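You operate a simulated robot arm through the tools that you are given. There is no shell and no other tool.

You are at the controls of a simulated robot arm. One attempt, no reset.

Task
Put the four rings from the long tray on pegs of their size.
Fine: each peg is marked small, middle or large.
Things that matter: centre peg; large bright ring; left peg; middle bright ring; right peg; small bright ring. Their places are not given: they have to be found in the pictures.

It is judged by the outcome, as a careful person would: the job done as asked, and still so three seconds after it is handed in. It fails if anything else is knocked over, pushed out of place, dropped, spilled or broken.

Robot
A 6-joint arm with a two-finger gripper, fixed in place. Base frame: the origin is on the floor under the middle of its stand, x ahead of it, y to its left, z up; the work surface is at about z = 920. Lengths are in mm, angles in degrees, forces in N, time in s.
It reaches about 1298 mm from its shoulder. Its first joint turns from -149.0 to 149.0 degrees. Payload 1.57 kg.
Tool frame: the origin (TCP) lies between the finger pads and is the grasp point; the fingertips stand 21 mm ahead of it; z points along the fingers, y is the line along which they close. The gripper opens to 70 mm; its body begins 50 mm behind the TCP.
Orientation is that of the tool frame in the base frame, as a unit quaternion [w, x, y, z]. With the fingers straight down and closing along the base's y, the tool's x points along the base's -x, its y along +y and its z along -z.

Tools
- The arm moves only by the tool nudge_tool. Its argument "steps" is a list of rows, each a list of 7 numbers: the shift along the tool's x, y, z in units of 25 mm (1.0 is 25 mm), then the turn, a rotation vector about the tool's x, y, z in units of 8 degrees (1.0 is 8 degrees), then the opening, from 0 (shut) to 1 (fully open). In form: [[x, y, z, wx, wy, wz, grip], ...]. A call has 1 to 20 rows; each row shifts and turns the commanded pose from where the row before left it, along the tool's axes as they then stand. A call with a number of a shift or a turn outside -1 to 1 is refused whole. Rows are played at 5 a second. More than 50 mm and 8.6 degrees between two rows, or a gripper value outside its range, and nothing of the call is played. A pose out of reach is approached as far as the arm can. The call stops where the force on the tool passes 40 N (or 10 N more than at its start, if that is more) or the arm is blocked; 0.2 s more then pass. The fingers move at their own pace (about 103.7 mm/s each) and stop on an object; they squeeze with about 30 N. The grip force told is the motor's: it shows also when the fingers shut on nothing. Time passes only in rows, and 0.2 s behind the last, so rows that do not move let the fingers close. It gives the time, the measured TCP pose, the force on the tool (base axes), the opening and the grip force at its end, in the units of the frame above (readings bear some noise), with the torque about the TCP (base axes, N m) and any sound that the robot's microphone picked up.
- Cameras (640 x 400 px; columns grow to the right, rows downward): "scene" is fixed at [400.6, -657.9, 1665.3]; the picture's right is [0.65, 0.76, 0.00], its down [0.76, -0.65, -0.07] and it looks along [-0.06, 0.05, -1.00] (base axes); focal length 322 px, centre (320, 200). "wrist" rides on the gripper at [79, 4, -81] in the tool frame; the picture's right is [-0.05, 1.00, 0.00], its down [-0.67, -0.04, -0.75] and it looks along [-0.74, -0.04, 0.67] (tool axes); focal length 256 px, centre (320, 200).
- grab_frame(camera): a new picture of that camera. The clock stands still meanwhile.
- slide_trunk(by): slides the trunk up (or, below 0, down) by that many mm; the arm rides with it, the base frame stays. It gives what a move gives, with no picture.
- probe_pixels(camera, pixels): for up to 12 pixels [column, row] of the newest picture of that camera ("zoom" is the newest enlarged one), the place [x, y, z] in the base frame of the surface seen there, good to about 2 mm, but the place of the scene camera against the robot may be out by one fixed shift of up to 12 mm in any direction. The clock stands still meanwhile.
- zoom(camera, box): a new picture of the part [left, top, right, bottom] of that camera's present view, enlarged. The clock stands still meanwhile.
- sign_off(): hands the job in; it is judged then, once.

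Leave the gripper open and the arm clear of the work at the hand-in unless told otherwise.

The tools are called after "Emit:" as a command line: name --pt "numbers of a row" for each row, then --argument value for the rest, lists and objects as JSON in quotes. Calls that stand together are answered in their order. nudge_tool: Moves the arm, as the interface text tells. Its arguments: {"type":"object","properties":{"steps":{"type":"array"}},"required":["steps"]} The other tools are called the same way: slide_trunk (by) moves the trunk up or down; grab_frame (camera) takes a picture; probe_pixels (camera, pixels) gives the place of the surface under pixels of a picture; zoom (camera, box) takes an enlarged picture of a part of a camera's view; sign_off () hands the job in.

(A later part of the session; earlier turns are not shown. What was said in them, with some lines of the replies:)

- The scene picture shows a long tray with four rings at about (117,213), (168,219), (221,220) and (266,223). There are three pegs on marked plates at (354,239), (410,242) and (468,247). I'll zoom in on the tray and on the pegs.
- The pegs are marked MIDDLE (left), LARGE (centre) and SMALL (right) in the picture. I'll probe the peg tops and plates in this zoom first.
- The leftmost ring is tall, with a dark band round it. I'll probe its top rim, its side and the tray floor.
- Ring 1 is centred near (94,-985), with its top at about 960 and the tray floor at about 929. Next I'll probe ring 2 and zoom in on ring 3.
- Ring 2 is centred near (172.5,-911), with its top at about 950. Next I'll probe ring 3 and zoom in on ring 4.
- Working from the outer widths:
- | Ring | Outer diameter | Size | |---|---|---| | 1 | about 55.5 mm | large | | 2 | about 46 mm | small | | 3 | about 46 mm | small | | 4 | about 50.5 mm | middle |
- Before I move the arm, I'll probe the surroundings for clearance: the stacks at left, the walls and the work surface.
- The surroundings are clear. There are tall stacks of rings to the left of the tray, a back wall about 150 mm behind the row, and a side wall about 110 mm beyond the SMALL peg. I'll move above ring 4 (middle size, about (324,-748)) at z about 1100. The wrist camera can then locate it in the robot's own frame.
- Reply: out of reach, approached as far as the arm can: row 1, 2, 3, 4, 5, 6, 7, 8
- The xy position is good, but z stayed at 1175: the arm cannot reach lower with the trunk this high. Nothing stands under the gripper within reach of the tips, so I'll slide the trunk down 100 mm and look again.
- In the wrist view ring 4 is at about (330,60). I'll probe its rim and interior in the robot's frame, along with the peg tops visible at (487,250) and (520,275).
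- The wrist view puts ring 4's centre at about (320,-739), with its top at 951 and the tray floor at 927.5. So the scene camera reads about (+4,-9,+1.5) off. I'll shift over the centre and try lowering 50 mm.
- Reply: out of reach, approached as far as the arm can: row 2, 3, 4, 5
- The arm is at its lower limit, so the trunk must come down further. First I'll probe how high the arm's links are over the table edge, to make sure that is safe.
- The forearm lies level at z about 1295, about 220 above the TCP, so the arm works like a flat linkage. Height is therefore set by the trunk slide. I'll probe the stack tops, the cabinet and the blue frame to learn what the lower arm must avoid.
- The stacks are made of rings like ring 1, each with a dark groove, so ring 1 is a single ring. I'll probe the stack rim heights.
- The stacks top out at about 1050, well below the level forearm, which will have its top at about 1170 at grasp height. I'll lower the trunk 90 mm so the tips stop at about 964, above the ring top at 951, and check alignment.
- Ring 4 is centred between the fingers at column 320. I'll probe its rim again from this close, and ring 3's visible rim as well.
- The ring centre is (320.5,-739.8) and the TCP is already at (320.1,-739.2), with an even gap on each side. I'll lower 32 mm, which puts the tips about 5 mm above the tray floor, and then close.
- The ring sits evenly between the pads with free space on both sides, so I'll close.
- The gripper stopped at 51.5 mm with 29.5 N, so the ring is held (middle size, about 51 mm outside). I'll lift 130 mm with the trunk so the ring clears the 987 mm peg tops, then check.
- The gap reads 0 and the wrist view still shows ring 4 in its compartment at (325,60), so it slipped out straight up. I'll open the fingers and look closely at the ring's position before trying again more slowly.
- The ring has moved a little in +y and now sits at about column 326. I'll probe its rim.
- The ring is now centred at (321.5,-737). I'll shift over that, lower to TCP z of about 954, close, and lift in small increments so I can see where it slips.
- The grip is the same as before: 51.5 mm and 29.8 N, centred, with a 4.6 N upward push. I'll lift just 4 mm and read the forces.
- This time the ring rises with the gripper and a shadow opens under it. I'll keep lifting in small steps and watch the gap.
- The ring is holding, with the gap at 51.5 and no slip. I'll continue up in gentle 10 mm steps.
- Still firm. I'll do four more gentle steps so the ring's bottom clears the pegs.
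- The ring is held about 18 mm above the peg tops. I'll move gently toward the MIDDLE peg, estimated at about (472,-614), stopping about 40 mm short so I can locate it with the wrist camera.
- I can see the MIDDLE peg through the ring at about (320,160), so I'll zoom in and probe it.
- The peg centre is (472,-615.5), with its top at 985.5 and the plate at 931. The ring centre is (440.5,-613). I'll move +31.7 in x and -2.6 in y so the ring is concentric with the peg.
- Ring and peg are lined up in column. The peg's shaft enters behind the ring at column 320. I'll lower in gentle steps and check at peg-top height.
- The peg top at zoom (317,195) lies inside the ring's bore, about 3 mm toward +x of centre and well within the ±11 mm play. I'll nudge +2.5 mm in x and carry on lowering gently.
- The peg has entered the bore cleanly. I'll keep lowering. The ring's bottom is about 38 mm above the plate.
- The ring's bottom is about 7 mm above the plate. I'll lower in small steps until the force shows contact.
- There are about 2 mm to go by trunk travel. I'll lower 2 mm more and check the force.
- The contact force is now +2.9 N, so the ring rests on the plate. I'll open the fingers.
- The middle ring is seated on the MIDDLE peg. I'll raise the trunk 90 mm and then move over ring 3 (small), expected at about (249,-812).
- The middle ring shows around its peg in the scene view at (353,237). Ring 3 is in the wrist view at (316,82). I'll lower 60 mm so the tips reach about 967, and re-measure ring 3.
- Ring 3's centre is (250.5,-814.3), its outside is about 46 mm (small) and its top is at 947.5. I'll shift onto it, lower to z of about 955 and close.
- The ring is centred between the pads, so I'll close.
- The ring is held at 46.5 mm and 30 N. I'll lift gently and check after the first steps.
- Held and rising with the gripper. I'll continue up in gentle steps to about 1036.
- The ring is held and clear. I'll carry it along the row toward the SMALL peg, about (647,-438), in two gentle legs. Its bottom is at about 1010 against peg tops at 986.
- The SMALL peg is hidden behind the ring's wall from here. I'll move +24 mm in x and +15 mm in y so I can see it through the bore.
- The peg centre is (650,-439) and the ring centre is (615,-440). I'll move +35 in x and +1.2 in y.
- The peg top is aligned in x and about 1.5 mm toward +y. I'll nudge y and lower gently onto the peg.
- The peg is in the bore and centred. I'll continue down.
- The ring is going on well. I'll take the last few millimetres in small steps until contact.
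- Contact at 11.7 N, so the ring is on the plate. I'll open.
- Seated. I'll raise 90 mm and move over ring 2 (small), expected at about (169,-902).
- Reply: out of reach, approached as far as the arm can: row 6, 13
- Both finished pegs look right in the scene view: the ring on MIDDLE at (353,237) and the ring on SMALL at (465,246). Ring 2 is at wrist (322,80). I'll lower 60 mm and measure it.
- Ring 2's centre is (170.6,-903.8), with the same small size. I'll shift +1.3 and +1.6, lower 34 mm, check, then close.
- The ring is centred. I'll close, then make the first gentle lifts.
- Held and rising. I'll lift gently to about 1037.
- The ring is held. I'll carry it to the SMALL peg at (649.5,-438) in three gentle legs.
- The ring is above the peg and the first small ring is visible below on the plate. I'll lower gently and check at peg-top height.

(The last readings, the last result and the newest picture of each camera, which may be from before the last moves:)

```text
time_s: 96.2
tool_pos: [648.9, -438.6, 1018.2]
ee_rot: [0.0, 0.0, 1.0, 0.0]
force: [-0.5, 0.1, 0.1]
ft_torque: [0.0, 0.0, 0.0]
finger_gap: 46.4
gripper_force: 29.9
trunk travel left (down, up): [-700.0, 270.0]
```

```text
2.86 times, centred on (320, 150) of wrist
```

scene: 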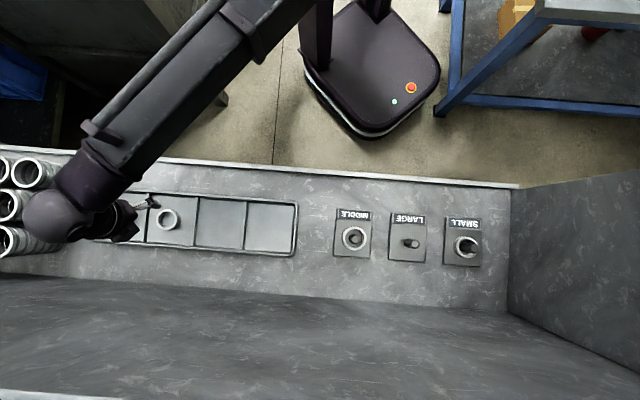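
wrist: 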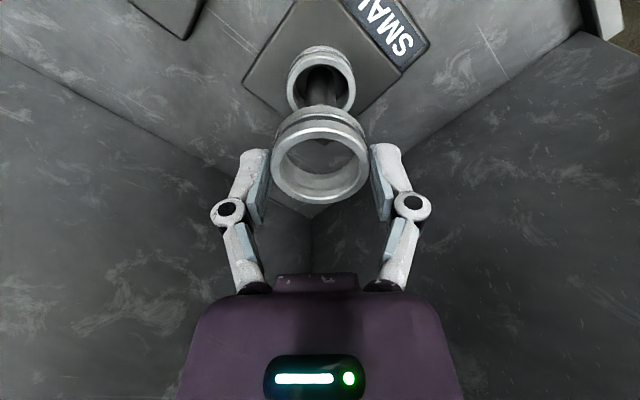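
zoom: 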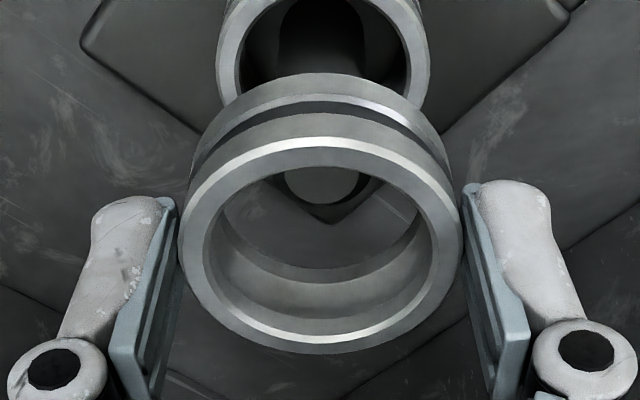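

The peg top is centred in the bore at column 320. I'll continue down gently.

Emit:
slide_trunk --by -9

Emit:
slide_trunk --by -9

Emit:
slide_trunk --by -9

Emit:
slide_trunk --by -6

Emit:
zoom --camera "wrist" --box '[220, 60, 420, 240]'

```text
time_s: 96.7
tool_pos: [648.8, -437.7, 1010.6]
ee_rot: [-0.001, 0.0, 1.0, -0.001]
force: [-0.4, -0.9, -0.8]
ft_torque: [-0.03, -0.03, -0.02]
finger_gap: 46.6
gripper_force: 29.7
trunk travel left (down, up): [-691.0, 279.0]
```

```text
time_s: 97.3
tool_pos: [649.2, -437.4, 1000.5]
ee_rot: [0.0, 0.0, 1.0, -0.001]
force: [0.2, -0.3, -0.9]
ft_torque: [0.01, 0.02, 0.0]
finger_gap: 46.2
gripper_force: 30.0
trunk travel left (down, up): [-682.0, 288.0]
```

```text
time_s: 97.9
tool_pos: [648.7, -438.6, 992.2]
ee_rot: [0.0, 0.0, 1.0, 0.0]
force: [-0.4, 0.0, -1.2]
ft_torque: [-0.01, 0.03, 0.0]
finger_gap: 46.5
gripper_force: 30.1
trunk travel left (down, up): [-673.0, 297.0]
```

```text
time_s: 98.4
tool_pos: [649.6, -439.0, 986.2]
ee_rot: [0.0, 0.001, 1.0, 0.0]
force: [-1.5, 0.2, -0.3]
ft_torque: [0.0, -0.01, 0.01]
finger_gap: 46.5
gripper_force: 30.4
trunk travel left (down, up): [-667.0, 303.0]
```

```text
2.22 times, centred on (320, 150) of wrist
```

zoom: 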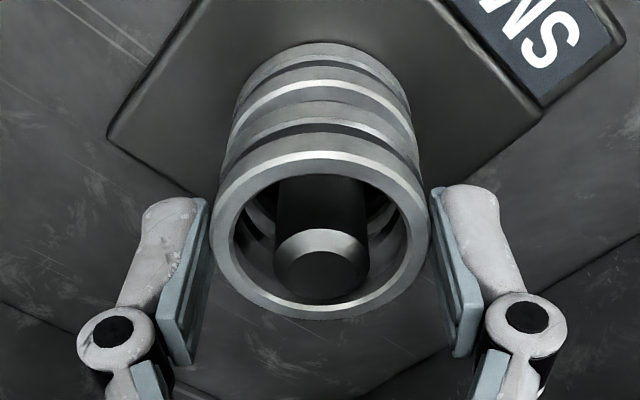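

The second ring is coming down over the first. I'll take the last few millimetres in small steps until contact.

Emit:
slide_trunk --by -3

Emit:
slide_trunk --by -2

Emit:
slide_trunk --by -1.5

```text
time_s: 99.0
tool_pos: [649.1, -437.5, 982.0]
ee_rot: [0.0, 0.0, 1.0, -0.001]
force: [0.2, -0.4, 0.1]
ft_torque: [0.0, 0.01, -0.02]
finger_gap: 46.5
gripper_force: 30.2
trunk travel left (down, up): [-664.0, 306.0]
```

```text
time_s: 99.5
tool_pos: [648.8, -438.1, 980.3]
ee_rot: [0.0, 0.0, 1.0, 0.0]
force: [0.2, 0.3, 0.1]
ft_torque: [0.01, -0.02, -0.01]
finger_gap: 46.3
gripper_force: 29.4
trunk travel left (down, up): [-662.0, 308.0]
```

```text
time_s: 100.0
tool_pos: [649.0, -438.7, 979.1]
ee_rot: [0.0, 0.0, 1.0, -0.001]
force: [-1.2, -0.8, -0.2]
ft_torque: [-0.01, -0.03, -0.01]
finger_gap: 46.4
gripper_force: 29.8
trunk travel left (down, up): [-660.0, 310.0]
```

Emit:
slide_trunk --by -1

Emit:
zoom --camera "wrist" --box '[220, 60, 420, 240]'

```text
time_s: 100.5
tool_pos: [649.0, -438.3, 978.8]
ee_rot: [0.001, 0.0, 1.0, -0.001]
force: [2.8, -2.2, 12.2]
ft_torque: [0.03, 0.01, 0.0]
finger_gap: 46.1
gripper_force: 30.0
trunk travel left (down, up): [-659.0, 311.0]
```

```text
2.22 times, centred on (320, 150) of wrist
```

zoom: 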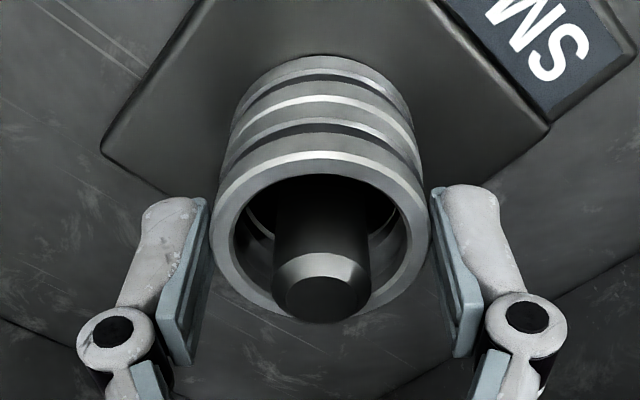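

Contact at 12 N, with the second small ring resting on the first. I'll open.

Emit:
nudge_tool --pt "0 0 0 0 0 0 0.67" --pt "0 0 0 0 0 0 0.72" --pt "0 0 0 0 0 0 0.8" --pt "0 0 0 0 0 0 1" --pt "0 0 0 0 0 0 1"

Emit:
zoom --camera "wrist" --box '[200, 60, 440, 240]'

```text
time_s: 101.7
tool_pos: [649.0, -439.3, 978.3]
ee_rot: [0.0, 0.0, 1.0, -0.001]
force: [0.6, 0.6, 0.0]
ft_torque: [-0.01, -0.01, 0.0]
finger_gap: 70.4
gripper_force: 0.0
trunk travel left (down, up): [-659.0, 311.0]
```

```text
2.22 times, centred on (320, 150) of wrist
```

zoom: 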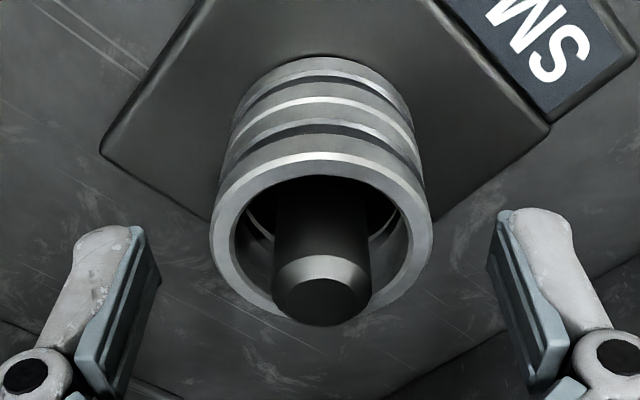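

Both small rings are on the SMALL peg. I'll raise 90 mm and move to ring 1 (large), expected at about (90,-976). That leaves about 130 mm to the nearest stack edge.

Emit:
slide_trunk --by 90

Emit:
nudge_tool --pt "0.932 -0.896 0 0 0 0 1" --pt "0.932 -0.896 0 0 0 0 1" --pt "0.932 -0.896 0 0 0 0 1" --pt "0.932 -0.896 0 0 0 0 1" --pt "0.932 -0.896 0 0 0 0 1" --pt "0.932 -0.896 0 0 0 0 1" --pt "0.932 -0.896 0 0 0 0 1" --pt "0.932 -0.896 0 0 0 0 1" --pt "0.932 -0.896 0 0 0 0 1" --pt "0.932 -0.896 0 0 0 0 1" --pt "0.932 -0.896 0 0 0 0 1" --pt "0.932 -0.896 0 0 0 0 1" --pt "0.932 -0.896 0 0 0 0 1" --pt "0.932 -0.896 0 0 0 0 1" --pt "0.932 -0.896 0 0 0 0 1" --pt "0.932 -0.896 0 0 0 0 1" --pt "0.932 -0.896 0 0 0 0 1" --pt "0.932 -0.896 0 0 0 0 1" --pt "0 0 0 0 0 0 1"

Emit:
grab_frame --camera "wrist"

Emit:
grab_frame --camera "scene"

```text
time_s: 103.0
tool_pos: [650.1, -439.1, 1067.7]
ee_rot: [0.0, 0.0, 1.0, -0.001]
force: [1.0, -0.1, 0.0]
ft_torque: [0.0, -0.01, 0.01]
finger_gap: 69.5
gripper_force: 0.1
trunk travel left (down, up): [-749.0, 221.0]
```

```text
time_s: 107.0
tool_pos: [229.5, -842.2, 1068.4]
ee_rot: [0.0, -0.001, 1.0, 0.0]
force: [-0.3, 0.9, 0.8]
ft_torque: [0.02, 0.0, -0.02]
finger_gap: 70.1
gripper_force: 0.0
trunk travel left (down, up): [-749.0, 221.0]
```

```text
taken
```

wrist: 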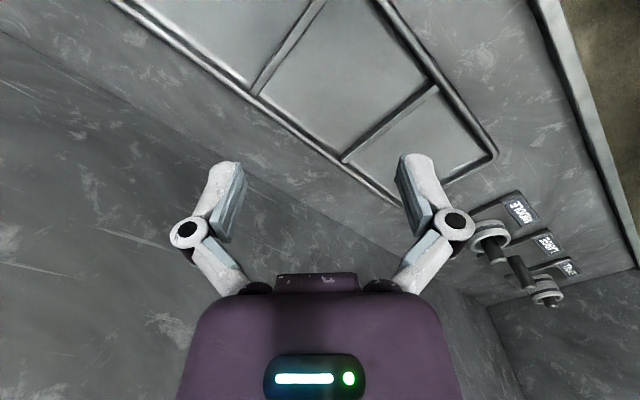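

```text
taken
```

scene: 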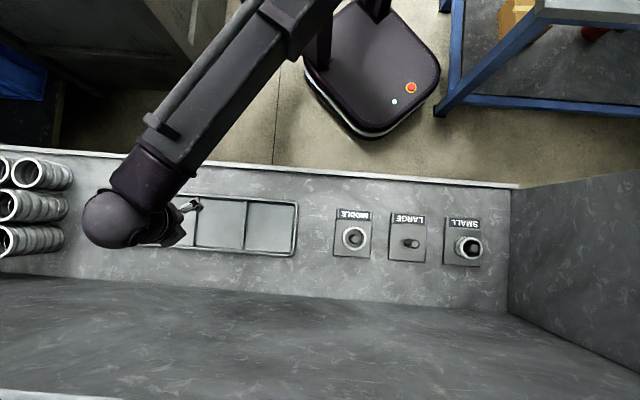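

All is well. I'll complete the move over ring 1.

Emit:
nudge_tool --pt "0.93 -0.893 0 0 0 0 1" --pt "0.93 -0.893 0 0 0 0 1" --pt "0.93 -0.893 0 0 0 0 1" --pt "0.93 -0.893 0 0 0 0 1" --pt "0.93 -0.893 0 0 0 0 1" --pt "0.93 -0.893 0 0 0 0 1" --pt "0 0 0 0 0 0 1"

Emit:
grab_frame --camera "wrist"

Emit:
grab_frame --camera "scene"

```text
time_s: 108.5
tool_pos: [90.0, -974.6, 1067.8]
ee_rot: [0.0, 0.0, 1.0, 0.0]
force: [-0.3, 0.5, -0.1]
ft_torque: [-0.01, 0.0, 0.03]
finger_gap: 69.8
gripper_force: 0.1
trunk travel left (down, up): [-749.0, 221.0]
```

```text
taken
```

wrist: 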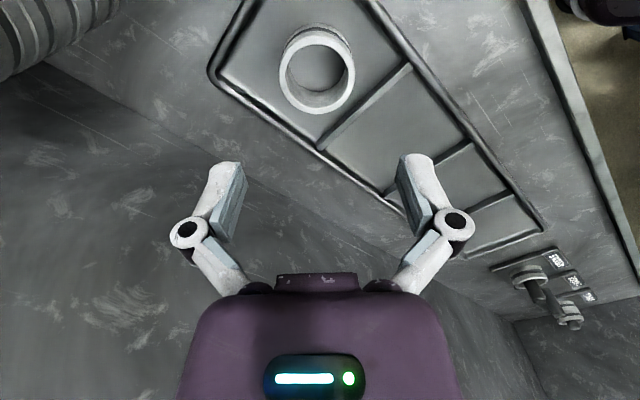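

```text
taken
```

scene: 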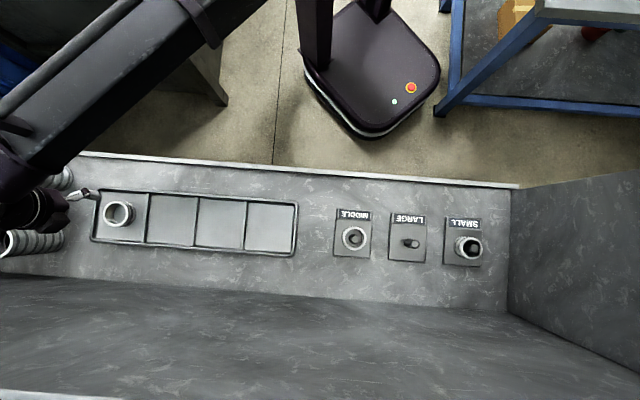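

I can see a stack in the upper left of the wrist view. I'll probe its nearest points, and ring 1's rim, before descending.

Emit:
probe_pixels --camera "wrist" --pixels '[[115, 8], [80, 25], [45, 55], [10, 75], [5, 20], [282, 70], [352, 70], [317, 38], [317, 105], [318, 65], [240, 80], [380, 90]]'

Emit:
zoom --camera "wrist" --box '[0, 0, 260, 130]'

```text
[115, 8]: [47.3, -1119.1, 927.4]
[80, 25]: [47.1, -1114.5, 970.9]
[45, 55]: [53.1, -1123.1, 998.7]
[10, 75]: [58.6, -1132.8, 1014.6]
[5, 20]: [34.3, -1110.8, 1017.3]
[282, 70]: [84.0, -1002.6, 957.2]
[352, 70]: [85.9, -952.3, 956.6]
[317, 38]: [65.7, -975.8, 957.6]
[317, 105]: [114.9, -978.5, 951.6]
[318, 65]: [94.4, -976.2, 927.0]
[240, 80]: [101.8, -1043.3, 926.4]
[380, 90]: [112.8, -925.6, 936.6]
```

```text
2.46 times, centred on (130, 65) of wrist
```

zoom: 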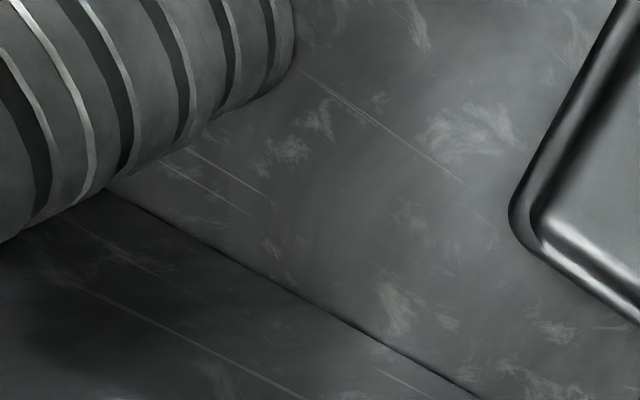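

The nearest stack surface is about 145 mm from the TCP, which is enough. Ring 1's top is at about 957, centred near (90,-977). I'll lower 70 mm (tips at about 977) and re-measure.

Emit:
slide_trunk --by -40

Emit:
slide_trunk --by -30

Emit:
zoom --camera "wrist" --box '[200, 60, 440, 210]'

Emit:
grab_frame --camera "scene"

```text
time_s: 109.4
tool_pos: [89.7, -975.6, 1028.9]
ee_rot: [0.0, 0.0, 1.0, -0.001]
force: [-0.6, 1.1, 0.2]
ft_torque: [-0.03, -0.03, -0.04]
finger_gap: 69.9
gripper_force: 0.0
trunk travel left (down, up): [-709.0, 261.0]
```

```text
time_s: 110.1
tool_pos: [89.8, -974.3, 997.9]
ee_rot: [0.0, 0.001, 1.0, -0.002]
force: [-0.2, -0.4, 0.1]
ft_torque: [0.01, 0.01, 0.02]
finger_gap: 69.7
gripper_force: 0.2
trunk travel left (down, up): [-679.0, 291.0]
```

```text
2.67 times, centred on (320, 135) of wrist
```

zoom: 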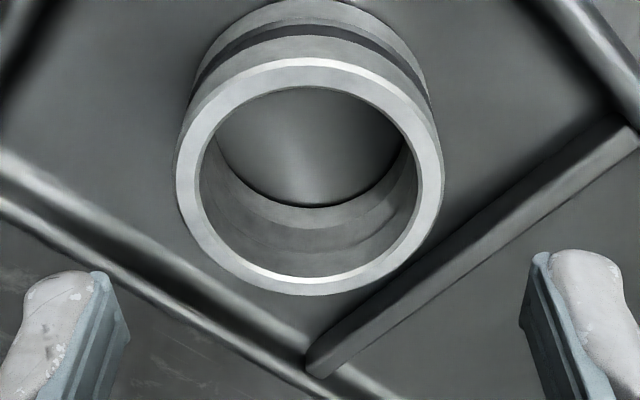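

```text
taken
```

scene: 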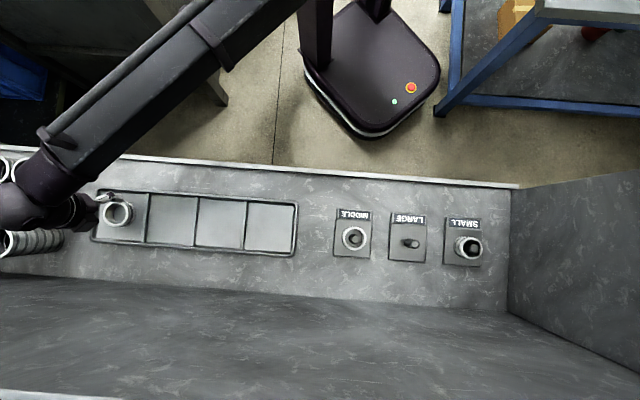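

Emit:
probe_pixels --camera "zoom" --pixels '[[187, 175], [432, 175], [308, 70], [308, 287], [178, 175], [441, 175], [308, 140], [308, 60], [308, 294], [308, 310], [500, 130], [100, 120]]'

```text
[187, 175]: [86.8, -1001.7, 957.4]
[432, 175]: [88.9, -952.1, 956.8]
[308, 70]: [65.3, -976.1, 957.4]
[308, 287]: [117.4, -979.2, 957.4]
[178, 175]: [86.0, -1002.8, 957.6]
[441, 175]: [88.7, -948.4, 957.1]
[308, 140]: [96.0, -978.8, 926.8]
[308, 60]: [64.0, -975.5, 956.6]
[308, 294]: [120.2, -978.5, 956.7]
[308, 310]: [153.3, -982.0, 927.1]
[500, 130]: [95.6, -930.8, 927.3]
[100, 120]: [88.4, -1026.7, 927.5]
```

Ring 1's centre is (91.5,-976.5), its outer diameter is about 55 mm (large) and its top is at 957. I'll shift +1.7 and -1.5, lower in stages to z of about 955 and check.

Emit:
nudge_tool --pt "-0.068 -0.06 0 0 0 0 1" --pt "0 0 0 0 0 0 1"

Emit:
slide_trunk --by -18

Emit:
zoom --camera "wrist" --box '[200, 60, 440, 240]'

```text
time_s: 110.7
tool_pos: [92.5, -977.1, 997.1]
ee_rot: [0.001, 0.0, 1.0, -0.001]
force: [0.4, 0.7, 0.7]
ft_torque: [0.01, -0.01, -0.01]
finger_gap: 70.4
gripper_force: 0.0
trunk travel left (down, up): [-679.0, 291.0]
```

```text
time_s: 111.4
tool_pos: [91.4, -976.3, 981.2]
ee_rot: [0.0, 0.0, 1.0, 0.0]
force: [0.0, -0.4, -0.1]
ft_torque: [0.02, 0.02, -0.03]
finger_gap: 69.7
gripper_force: 0.1
trunk travel left (down, up): [-661.0, 309.0]
```

```text
2.22 times, centred on (320, 150) of wrist
```

zoom: 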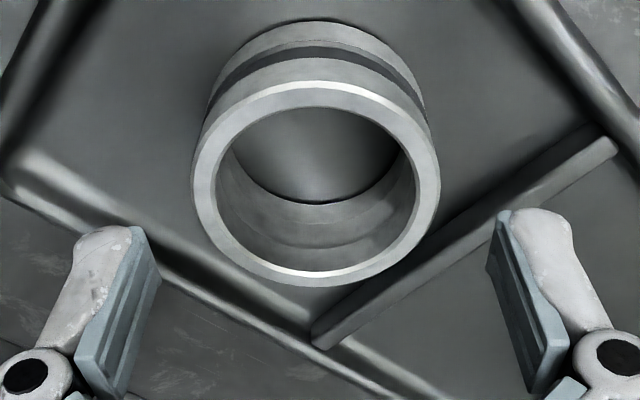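

Clear on both sides. I'll lower the last 25 mm.

Emit:
slide_trunk --by -15

Emit:
slide_trunk --by -10

Emit:
grab_frame --camera "wrist"

```text
time_s: 112.0
tool_pos: [91.2, -975.3, 965.3]
ee_rot: [0.001, 0.0, 1.0, -0.001]
force: [-0.6, 0.3, -0.8]
ft_torque: [0.04, 0.02, 0.0]
finger_gap: 69.9
gripper_force: 0.1
trunk travel left (down, up): [-646.0, 324.0]
```

```text
time_s: 112.6
tool_pos: [91.8, -976.4, 954.5]
ee_rot: [0.001, 0.0, 1.0, 0.0]
force: [0.2, -0.6, 0.0]
ft_torque: [-0.02, -0.02, 0.01]
finger_gap: 69.9
gripper_force: 0.0
trunk travel left (down, up): [-636.0, 334.0]
```

```text
taken
```

wrist: 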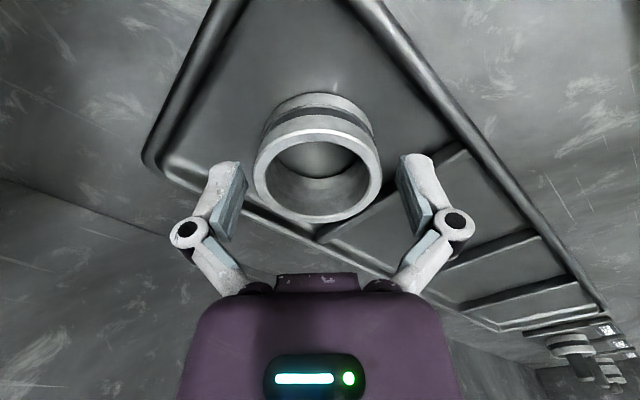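

The ring is between the pads and the forces are zero. I'll close and make the first gentle lifts.

Emit:
nudge_tool --pt "0 0 0 0 0 0 0.88" --pt "0 0 0 0 0 0 0.82" --pt "0 0 0 0 0 0 0.78" --pt "0 0 0 0 0 0 0.7" --pt "0 0 0 0 0 0 0.5" --pt "0 0 0 0 0 0 0.25" --pt "0 0 0 0 0 0 0" --pt "0 0 0 0 0 0 0"

Emit:
slide_trunk --by 4

Emit:
slide_trunk --by 6

Emit:
zoom --camera "wrist" --box '[220, 80, 420, 240]'

```text
time_s: 114.4
tool_pos: [90.3, -975.4, 955.2]
ee_rot: [0.0, 0.0, 1.0, -0.002]
force: [0.1, -1.2, 3.3]
ft_torque: [-0.05, 0.01, -0.02]
finger_gap: 56.3
gripper_force: 29.9
trunk travel left (down, up): [-636.0, 334.0]
```

```text
time_s: 114.9
tool_pos: [91.2, -974.0, 958.3]
ee_rot: [0.0, 0.0, 1.0, 0.0]
force: [0.4, 0.2, -2.4]
ft_torque: [0.0, 0.03, -0.01]
finger_gap: 56.3
gripper_force: 30.2
trunk travel left (down, up): [-640.0, 330.0]
```

```text
time_s: 115.5
tool_pos: [91.1, -976.2, 965.6]
ee_rot: [0.0, 0.0, 1.0, 0.0]
force: [-0.4, -0.7, -1.3]
ft_torque: [0.01, 0.02, 0.01]
finger_gap: 56.5
gripper_force: 30.4
trunk travel left (down, up): [-646.0, 324.0]
```

```text
2.50 times, centred on (320, 160) of wrist
```

zoom: 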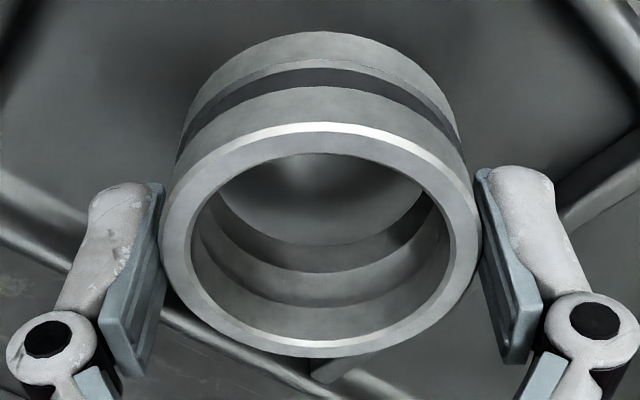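

The large ring is held at 56.4 mm and is rising with the gripper. I'll keep lifting gently.

Emit:
slide_trunk --by 8

Emit:
slide_trunk --by 8

Emit:
slide_trunk --by 8

Emit:
slide_trunk --by 8

Emit:
slide_trunk --by 8

Emit:
slide_trunk --by 8

Emit:
slide_trunk --by 8

Emit:
slide_trunk --by 8

Emit:
slide_trunk --by 8

Emit:
grab_frame --camera "wrist"

```text
time_s: 116.0
tool_pos: [91.5, -976.2, 972.2]
ee_rot: [0.0, 0.0, 1.0, -0.001]
force: [-0.1, -0.9, -2.1]
ft_torque: [0.02, -0.02, -0.01]
finger_gap: 56.5
gripper_force: 29.6
trunk travel left (down, up): [-654.0, 316.0]
```

```text
time_s: 116.6
tool_pos: [90.8, -976.6, 980.9]
ee_rot: [0.0, 0.0, 1.0, 0.0]
force: [0.4, 0.8, -1.7]
ft_torque: [0.02, -0.02, -0.02]
finger_gap: 56.3
gripper_force: 29.6
trunk travel left (down, up): [-662.0, 308.0]
```

```text
time_s: 117.2
tool_pos: [92.0, -976.4, 989.0]
ee_rot: [0.0, 0.0, 1.0, 0.0]
force: [0.4, -0.3, -2.1]
ft_torque: [-0.03, 0.01, 0.01]
finger_gap: 56.4
gripper_force: 30.5
trunk travel left (down, up): [-670.0, 300.0]
```

```text
time_s: 117.8
tool_pos: [91.5, -976.3, 996.8]
ee_rot: [0.0, -0.001, 1.0, 0.0]
force: [-0.5, 0.1, -1.7]
ft_torque: [-0.01, 0.0, 0.0]
finger_gap: 56.3
gripper_force: 29.8
trunk travel left (down, up): [-678.0, 292.0]
```

```text
time_s: 118.3
tool_pos: [91.3, -977.0, 1004.4]
ee_rot: [0.0, 0.0, 1.0, 0.0]
force: [-0.2, -0.1, -2.0]
ft_torque: [0.02, 0.01, 0.04]
finger_gap: 56.4
gripper_force: 30.3
trunk travel left (down, up): [-686.0, 284.0]
```

```text
time_s: 118.9
tool_pos: [91.9, -975.0, 1012.2]
ee_rot: [0.0, 0.0, 1.0, 0.0]
force: [-0.3, -0.5, -2.0]
ft_torque: [0.0, -0.02, 0.02]
finger_gap: 56.3
gripper_force: 29.9
trunk travel left (down, up): [-694.0, 276.0]
```

```text
time_s: 119.5
tool_pos: [91.3, -976.7, 1020.5]
ee_rot: [0.0, 0.0, 1.0, 0.0]
force: [-0.3, -0.9, -0.8]
ft_torque: [0.0, -0.02, -0.01]
finger_gap: 56.5
gripper_force: 30.0
trunk travel left (down, up): [-702.0, 268.0]
```

```text
time_s: 120.0
tool_pos: [91.6, -976.4, 1029.2]
ee_rot: [0.0, 0.0, 1.0, 0.0]
force: [0.1, -0.9, -2.3]
ft_torque: [-0.03, 0.01, 0.01]
finger_gap: 56.4
gripper_force: 29.8
trunk travel left (down, up): [-710.0, 260.0]
```

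```text
time_s: 120.6
tool_pos: [91.1, -975.5, 1036.3]
ee_rot: [0.0, 0.0, 1.0, 0.001]
force: [-0.3, 0.4, -1.5]
ft_torque: [0.0, -0.03, 0.02]
finger_gap: 56.5
gripper_force: 30.4
trunk travel left (down, up): [-718.0, 252.0]
```

```text
taken
```

wrist: 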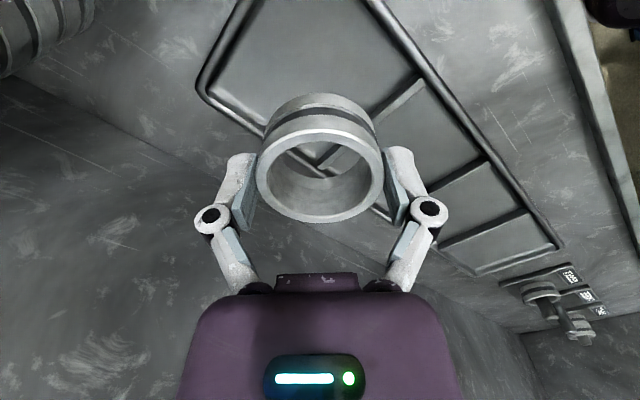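

The ring is held and clear at about 1008. I'll carry it gently toward the LARGE peg, estimated at about (561,-525), stopping 31 mm short.

Emit:
nudge_tool --pt "-0.1 0.1 0 0 0 0 0" --pt "-0.2 0.2 0 0 0 0 0" --pt "-0.3 0.3 0 0 0 0 0" --pt "-0.4 0.4 0 0 0 0 0" --pt "-0.4 0.4 0 0 0 0 0" --pt "-0.4 0.4 0 0 0 0 0" --pt "-0.4 0.4 0 0 0 0 0" --pt "-0.4 0.4 0 0 0 0 0" --pt "-0.4 0.4 0 0 0 0 0" --pt "-0.4 0.4 0 0 0 0 0" --pt "-0.4 0.4 0 0 0 0 0" --pt "-0.4 0.4 0 0 0 0 0" --pt "-0.4 0.4 0 0 0 0 0" --pt "-0.4 0.4 0 0 0 0 0" --pt "-0.4 0.4 0 0 0 0 0" --pt "-0.4 0.4 0 0 0 0 0" --pt "-0.4 0.4 0 0 0 0 0" --pt "-0.3 0.3 0 0 0 0 0" --pt "-0.2 0.2 0 0 0 0 0" --pt "-0.1 0.1 0 0 0 0 0"

Emit:
nudge_tool --pt "-0.1 0.1 0 0 0 0 0" --pt "-0.2 0.2 0 0 0 0 0" --pt "-0.3 0.3 0 0 0 0 0" --pt "-0.4 0.4 0 0 0 0 0" --pt "-0.4 0.4 0 0 0 0 0" --pt "-0.4 0.4 0 0 0 0 0" --pt "-0.4 0.4 0 0 0 0 0" --pt "-0.4 0.4 0 0 0 0 0" --pt "-0.4 0.4 0 0 0 0 0" --pt "-0.4 0.4 0 0 0 0 0" --pt "-0.4 0.4 0 0 0 0 0" --pt "-0.4 0.4 0 0 0 0 0" --pt "-0.4 0.4 0 0 0 0 0" --pt "-0.4 0.4 0 0 0 0 0" --pt "-0.4 0.4 0 0 0 0 0" --pt "-0.4 0.4 0 0 0 0 0" --pt "-0.4 0.4 0 0 0 0 0" --pt "-0.3 0.3 0 0 0 0 0" --pt "-0.2 0.2 0 0 0 0 0" --pt "-0.1 0.1 0 0 0 0 0"

Emit:
nudge_tool --pt "-0.1 0.11 0 0 0 0 0" --pt "-0.2 0.22 0 0 0 0 0" --pt "-0.3 0.34 0 0 0 0 0" --pt "-0.4 0.45 0 0 0 0 0" --pt "-0.4 0.45 0 0 0 0 0" --pt "-0.4 0.45 0 0 0 0 0" --pt "-0.4 0.45 0 0 0 0 0" --pt "-0.4 0.45 0 0 0 0 0" --pt "-0.4 0.45 0 0 0 0 0" --pt "-0.4 0.45 0 0 0 0 0" --pt "-0.3 0.34 0 0 0 0 0" --pt "-0.2 0.2 0 0 0 0 0" --pt "-0.04 0.05 0 0 0 0 0" --pt "0 0 0 0 0 0 0"

Emit:
grab_frame --camera "wrist"

Emit:
zoom --camera "wrist" --box '[260, 100, 380, 220]'

```text
time_s: 124.8
tool_pos: [260.7, -806.1, 1037.4]
ee_rot: [0.0, 0.0, 1.0, -0.002]
force: [0.8, -0.1, -2.5]
ft_torque: [0.0, -0.01, -0.04]
finger_gap: 56.1
gripper_force: 29.7
trunk travel left (down, up): [-718.0, 252.0]
```

```text
time_s: 129.0
tool_pos: [431.5, -636.6, 1036.9]
ee_rot: [0.0, -0.001, 1.0, -0.002]
force: [0.6, 0.2, -1.0]
ft_torque: [-0.04, 0.02, -0.01]
finger_gap: 56.3
gripper_force: 30.1
trunk travel left (down, up): [-718.0, 252.0]
```

```text
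time_s: 132.0
tool_pos: [530.0, -526.8, 1038.4]
ee_rot: [0.0, 0.0, 1.0, -0.001]
force: [0.1, 0.2, -0.9]
ft_torque: [0.03, -0.01, -0.01]
finger_gap: 56.3
gripper_force: 29.3
trunk travel left (down, up): [-718.0, 252.0]
```

```text
taken
```

wrist: 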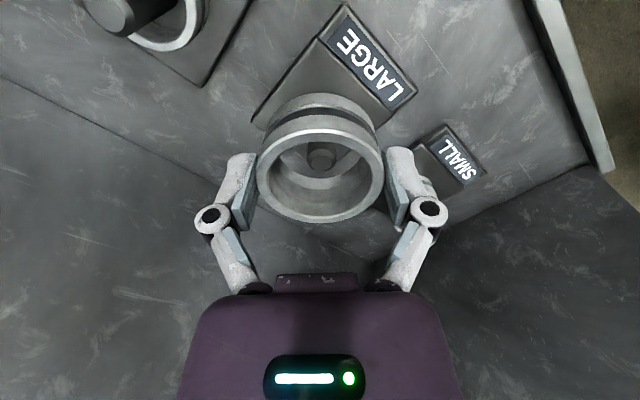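

```text
3.33 times, centred on (320, 160) of wrist
```

zoom: 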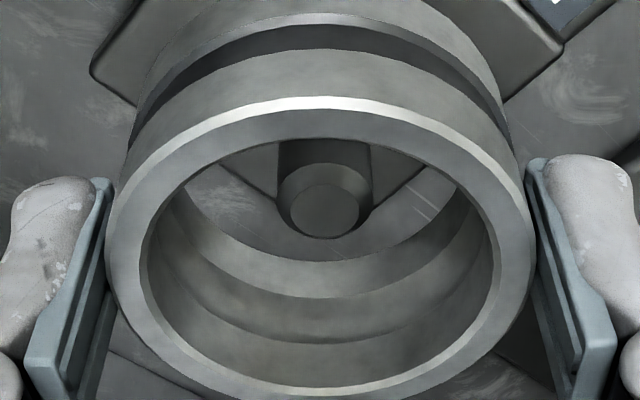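

The LARGE peg's top shows through the bore at zoom (324,210), next to the LARGE label. I'll probe it.

Emit:
probe_pixels --camera "zoom" --pixels '[[324, 210], [297, 210], [353, 210], [324, 195], [324, 230], [281, 170], [368, 170], [320, 103], [320, 390], [115, 230], [520, 230], [230, 200]]'

```text
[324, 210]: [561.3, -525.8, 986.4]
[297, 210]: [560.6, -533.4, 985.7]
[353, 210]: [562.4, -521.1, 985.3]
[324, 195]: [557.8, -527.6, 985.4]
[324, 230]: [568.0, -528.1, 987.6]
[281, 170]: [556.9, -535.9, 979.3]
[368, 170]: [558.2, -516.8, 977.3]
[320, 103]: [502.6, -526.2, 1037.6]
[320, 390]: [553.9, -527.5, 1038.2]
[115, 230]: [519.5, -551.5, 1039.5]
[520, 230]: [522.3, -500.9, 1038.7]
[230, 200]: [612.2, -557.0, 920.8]
```

The peg centre is (562,-526.5) and the ring centre is (528.5,-526.3). I'll move +32.5 in x, then lower to peg-top height and check.

Emit:
nudge_tool --pt "-0.1 0 0 0 0 0 0" --pt "-0.2 0 0 0 0 0 0" --pt "-0.25 0 0 0 0 0 0" --pt "-0.25 0 0 0 0 0 0" --pt "-0.2 0 0 0 0 0 0" --pt "-0.2 0 0 0 0 0 0" --pt "-0.1 0 0 0 0 0 0" --pt "0 0 0 0 0 0 0"

Emit:
slide_trunk --by -8

Emit:
slide_trunk --by -8

Emit:
zoom --camera "wrist" --box '[250, 70, 390, 230]'

```text
time_s: 133.8
tool_pos: [562.0, -526.4, 1037.5]
ee_rot: [-0.001, -0.001, 1.0, -0.001]
force: [0.0, 0.0, -1.6]
ft_torque: [0.04, 0.0, -0.01]
finger_gap: 56.8
gripper_force: 29.7
trunk travel left (down, up): [-718.0, 252.0]
```

```text
time_s: 134.4
tool_pos: [562.3, -526.3, 1029.2]
ee_rot: [0.0, 0.001, 1.0, -0.001]
force: [0.7, 0.8, -1.5]
ft_torque: [-0.02, -0.03, -0.01]
finger_gap: 56.4
gripper_force: 30.2
trunk travel left (down, up): [-710.0, 260.0]
```

```text
time_s: 134.9
tool_pos: [563.0, -526.1, 1021.4]
ee_rot: [0.0, 0.0, 1.0, -0.001]
force: [-0.4, 0.8, -1.8]
ft_torque: [0.01, 0.02, 0.01]
finger_gap: 56.3
gripper_force: 30.2
trunk travel left (down, up): [-702.0, 268.0]
```

```text
2.50 times, centred on (320, 150) of wrist
```

zoom: 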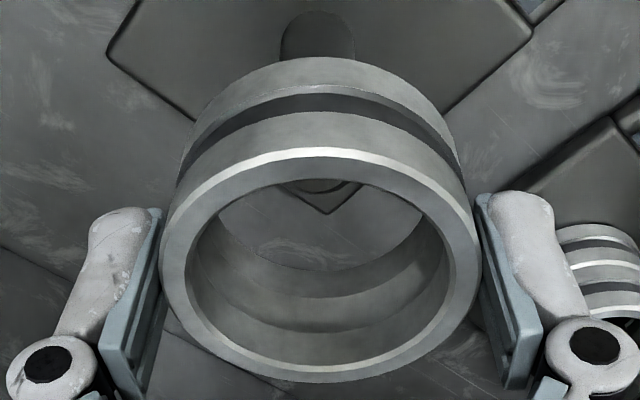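

Aligned at column 318. I'll continue lowering, with a check as the peg enters.

Emit:
slide_trunk --by -8

Emit:
slide_trunk --by -7

Emit:
zoom --camera "wrist" --box '[250, 70, 390, 230]'

```text
time_s: 135.5
tool_pos: [563.5, -526.1, 1013.5]
ee_rot: [0.0, 0.0, 1.0, 0.0]
force: [-0.6, 0.6, -2.6]
ft_torque: [0.02, 0.0, 0.01]
finger_gap: 56.3
gripper_force: 29.5
trunk travel left (down, up): [-694.0, 276.0]
```

```text
time_s: 136.1
tool_pos: [562.0, -526.1, 1006.0]
ee_rot: [0.0, 0.0, 1.0, 0.0]
force: [-0.1, -0.1, -2.0]
ft_torque: [0.0, 0.01, 0.03]
finger_gap: 56.3
gripper_force: 29.4
trunk travel left (down, up): [-687.0, 283.0]
```

```text
2.50 times, centred on (320, 150) of wrist
```

zoom: 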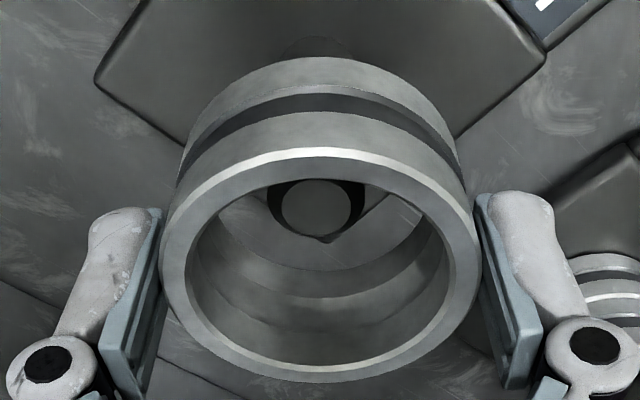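

The peg is inside the bore. I'll continue down toward the plate.

Emit:
slide_trunk --by -10

Emit:
slide_trunk --by -10

Emit:
slide_trunk --by -10

Emit:
slide_trunk --by -10

Emit:
zoom --camera "wrist" --box '[220, 70, 420, 240]'

```text
time_s: 136.7
tool_pos: [563.0, -524.6, 995.3]
ee_rot: [0.0, 0.0, 1.0, -0.001]
force: [-0.5, -0.3, -1.4]
ft_torque: [0.0, 0.03, -0.01]
finger_gap: 56.6
gripper_force: 29.7
trunk travel left (down, up): [-677.0, 293.0]
```

```text
time_s: 137.2
tool_pos: [562.4, -525.4, 985.6]
ee_rot: [0.0, 0.0, 1.0, -0.001]
force: [0.6, 0.1, -1.9]
ft_torque: [-0.01, 0.01, 0.01]
finger_gap: 56.4
gripper_force: 29.7
trunk travel left (down, up): [-667.0, 303.0]
```

```text
time_s: 137.8
tool_pos: [561.2, -526.2, 976.8]
ee_rot: [0.0, 0.001, 1.0, -0.001]
force: [-0.9, -0.2, -1.8]
ft_torque: [0.0, 0.0, 0.0]
finger_gap: 56.4
gripper_force: 30.1
trunk travel left (down, up): [-657.0, 313.0]
```

```text
time_s: 138.4
tool_pos: [562.9, -524.8, 965.9]
ee_rot: [-0.001, 0.001, 1.0, -0.001]
force: [0.3, -0.1, -2.5]
ft_torque: [-0.03, 0.02, 0.02]
finger_gap: 56.3
gripper_force: 30.2
trunk travel left (down, up): [-647.0, 323.0]
```

```text
2.35 times, centred on (320, 155) of wrist
```

zoom: 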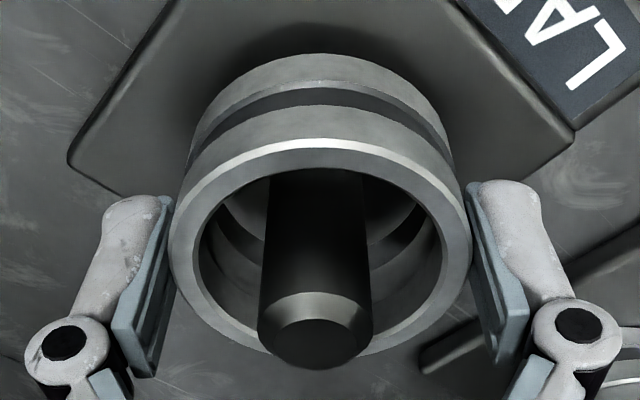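

Nearly down. I'll take small steps to contact.

Emit:
slide_trunk --by -4

Emit:
slide_trunk --by -2

Emit:
slide_trunk --by -1

```text
time_s: 138.9
tool_pos: [561.5, -526.4, 962.9]
ee_rot: [0.0, 0.0, 1.0, 0.0]
force: [0.9, 0.5, -1.7]
ft_torque: [-0.01, 0.0, 0.03]
finger_gap: 56.2
gripper_force: 30.1
trunk travel left (down, up): [-643.0, 327.0]
```

```text
time_s: 139.4
tool_pos: [562.8, -525.2, 961.0]
ee_rot: [0.0, 0.0, 1.0, 0.0]
force: [-0.2, -0.5, -1.6]
ft_torque: [0.0, -0.01, 0.01]
finger_gap: 56.2
gripper_force: 29.8
trunk travel left (down, up): [-641.0, 329.0]
```

```text
time_s: 139.9
tool_pos: [563.7, -525.3, 958.4]
ee_rot: [0.0, 0.0, 1.0, -0.001]
force: [0.3, -1.0, 2.8]
ft_torque: [0.06, 0.01, 0.02]
finger_gap: 56.5
gripper_force: 29.7
trunk travel left (down, up): [-640.0, 330.0]
```

The vertical force changed from -1.6 to +2.8 N, so the ring rests on the plate. I'll open.

Emit:
nudge_tool --pt "0 0 0 0 0 0 0.81" --pt "0 0 0 0 0 0 0.86" --pt "0 0 0 0 0 0 0.93" --pt "0 0 0 0 0 0 1" --pt "0 0 0 0 0 0 1"

Emit:
zoom --camera "wrist" --box '[200, 60, 440, 240]'

```text
time_s: 141.2
tool_pos: [563.3, -524.9, 958.7]
ee_rot: [0.0, 0.0, 1.0, 0.0]
force: [-0.4, -0.3, 0.7]
ft_torque: [0.0, -0.01, 0.03]
finger_gap: 70.2
gripper_force: 0.0
trunk travel left (down, up): [-640.0, 330.0]
```

```text
2.22 times, centred on (320, 150) of wrist
```

zoom: 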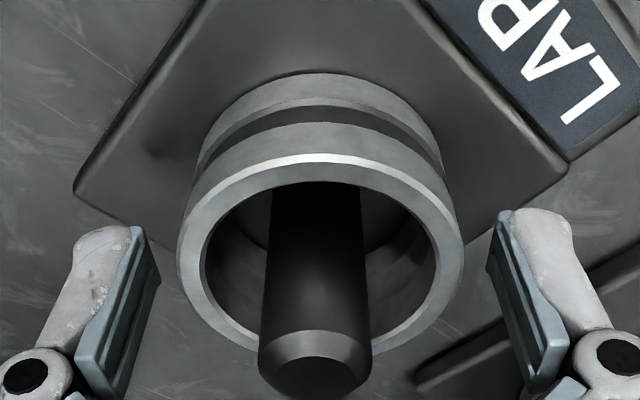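

Both pads are clear of the ring. I'll rise with the trunk, first slowly and then fully, and back the arm away to the start area.

Emit:
slide_trunk --by 30

Emit:
slide_trunk --by 180

Emit:
nudge_tool --pt "0.9 -0.1 0 0 0 0 1" --pt "0.9 -0.1 0 0 0 0 1" --pt "0.9 -0.1 0 0 0 0 1" --pt "0.9 -0.1 0 0 0 0 1" --pt "0.9 -0.1 0 0 0 0 1" --pt "0.9 -0.1 0 0 0 0 1" --pt "0.9 -0.1 0 0 0 0 1" --pt "0.9 -0.1 0 0 0 0 1" --pt "0 0 0 0 0 0 1"

Emit:
grab_frame --camera "scene"

Emit:
grab_frame --camera "wrist"

```text
time_s: 141.9
tool_pos: [562.1, -526.2, 988.7]
ee_rot: [0.0, 0.0, 1.0, -0.001]
force: [0.3, 1.0, 0.5]
ft_torque: [-0.01, 0.0, 0.01]
finger_gap: 70.0
gripper_force: 0.1
trunk travel left (down, up): [-670.0, 300.0]
```

```text
time_s: 143.9
tool_pos: [561.7, -526.0, 1168.4]
ee_rot: [0.0, 0.0, 1.0, 0.0]
force: [-0.1, 0.3, -0.3]
ft_torque: [0.02, 0.05, -0.02]
finger_gap: 70.1
gripper_force: 0.0
trunk travel left (down, up): [-850.0, 120.0]
```

```text
time_s: 145.9
tool_pos: [383.0, -544.6, 1168.8]
ee_rot: [0.001, -0.001, 1.0, 0.0]
force: [-0.6, 0.1, 0.4]
ft_torque: [0.01, 0.01, 0.02]
finger_gap: 69.9
gripper_force: 0.0
trunk travel left (down, up): [-850.0, 120.0]
```

```text
taken
```

scene: 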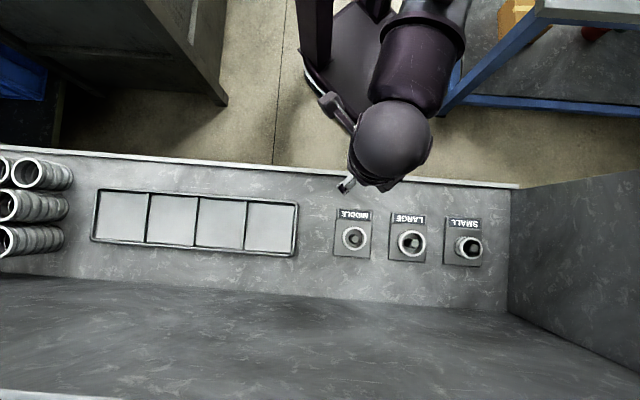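

```text
taken
```

wrist: 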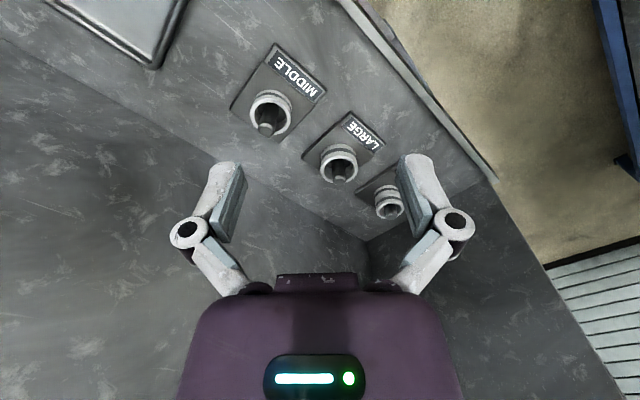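

The tray is empty, all three pegs carry rings and the stacks are untouched. I'll take one last close look at the pegs before handing in.

Emit:
zoom --camera "scene" --box '[320, 190, 500, 290]'

Emit:
zoom --camera "scene" --box '[0, 150, 310, 270]'

```text
3.56 times, centred on (410, 240) of scene
```

zoom: 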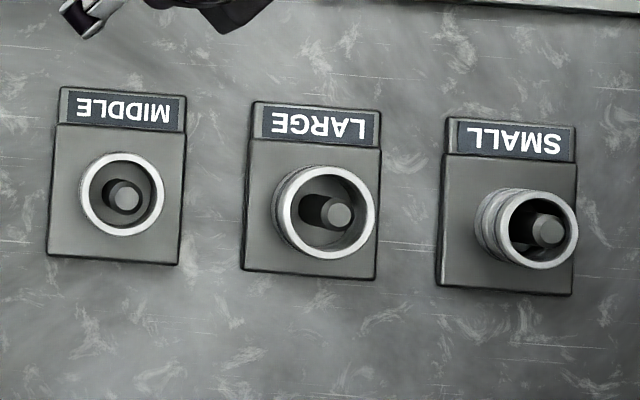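

```text
2.06 times, centred on (155, 210) of scene
```

zoom: 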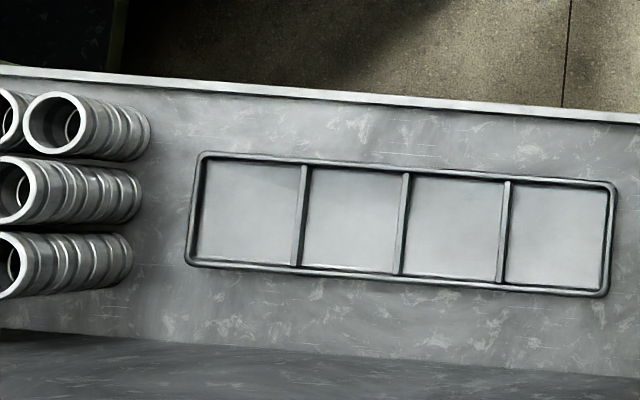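

Everything is as asked: the middle ring is on MIDDLE, the large ring on LARGE and both small rings on SMALL. The plates, tray and stacks are undisturbed. The gripper is open and the arm is clear, so I'm handing in.

Emit:
sign_off

```text
The job is handed in.
```

All four rings from the long tray are on the pegs of their size, and the job is handed in. I have no verdict back yet.

| Peg | Ring(s), outer diameter |
|---|---|
| MIDDLE (left) | one ring, about 51 mm |
| LARGE (centre) | one ring, about 55 mm |
| SMALL (right) | two rings, about 46 mm each, one on top of the other |

**Slip:** my first lift of the middle ring failed. It slipped out of the fingers during a fast lift and was back in its compartment, about 3 mm off. I picked it up again with slow lifts, and none of the rings slipped after that.

**State at hand-in:** the last pictures showed the tray empty and the peg plates, tray and ring stacks undisturbed. The gripper was open and the arm was back near its starting place, clear of the work.
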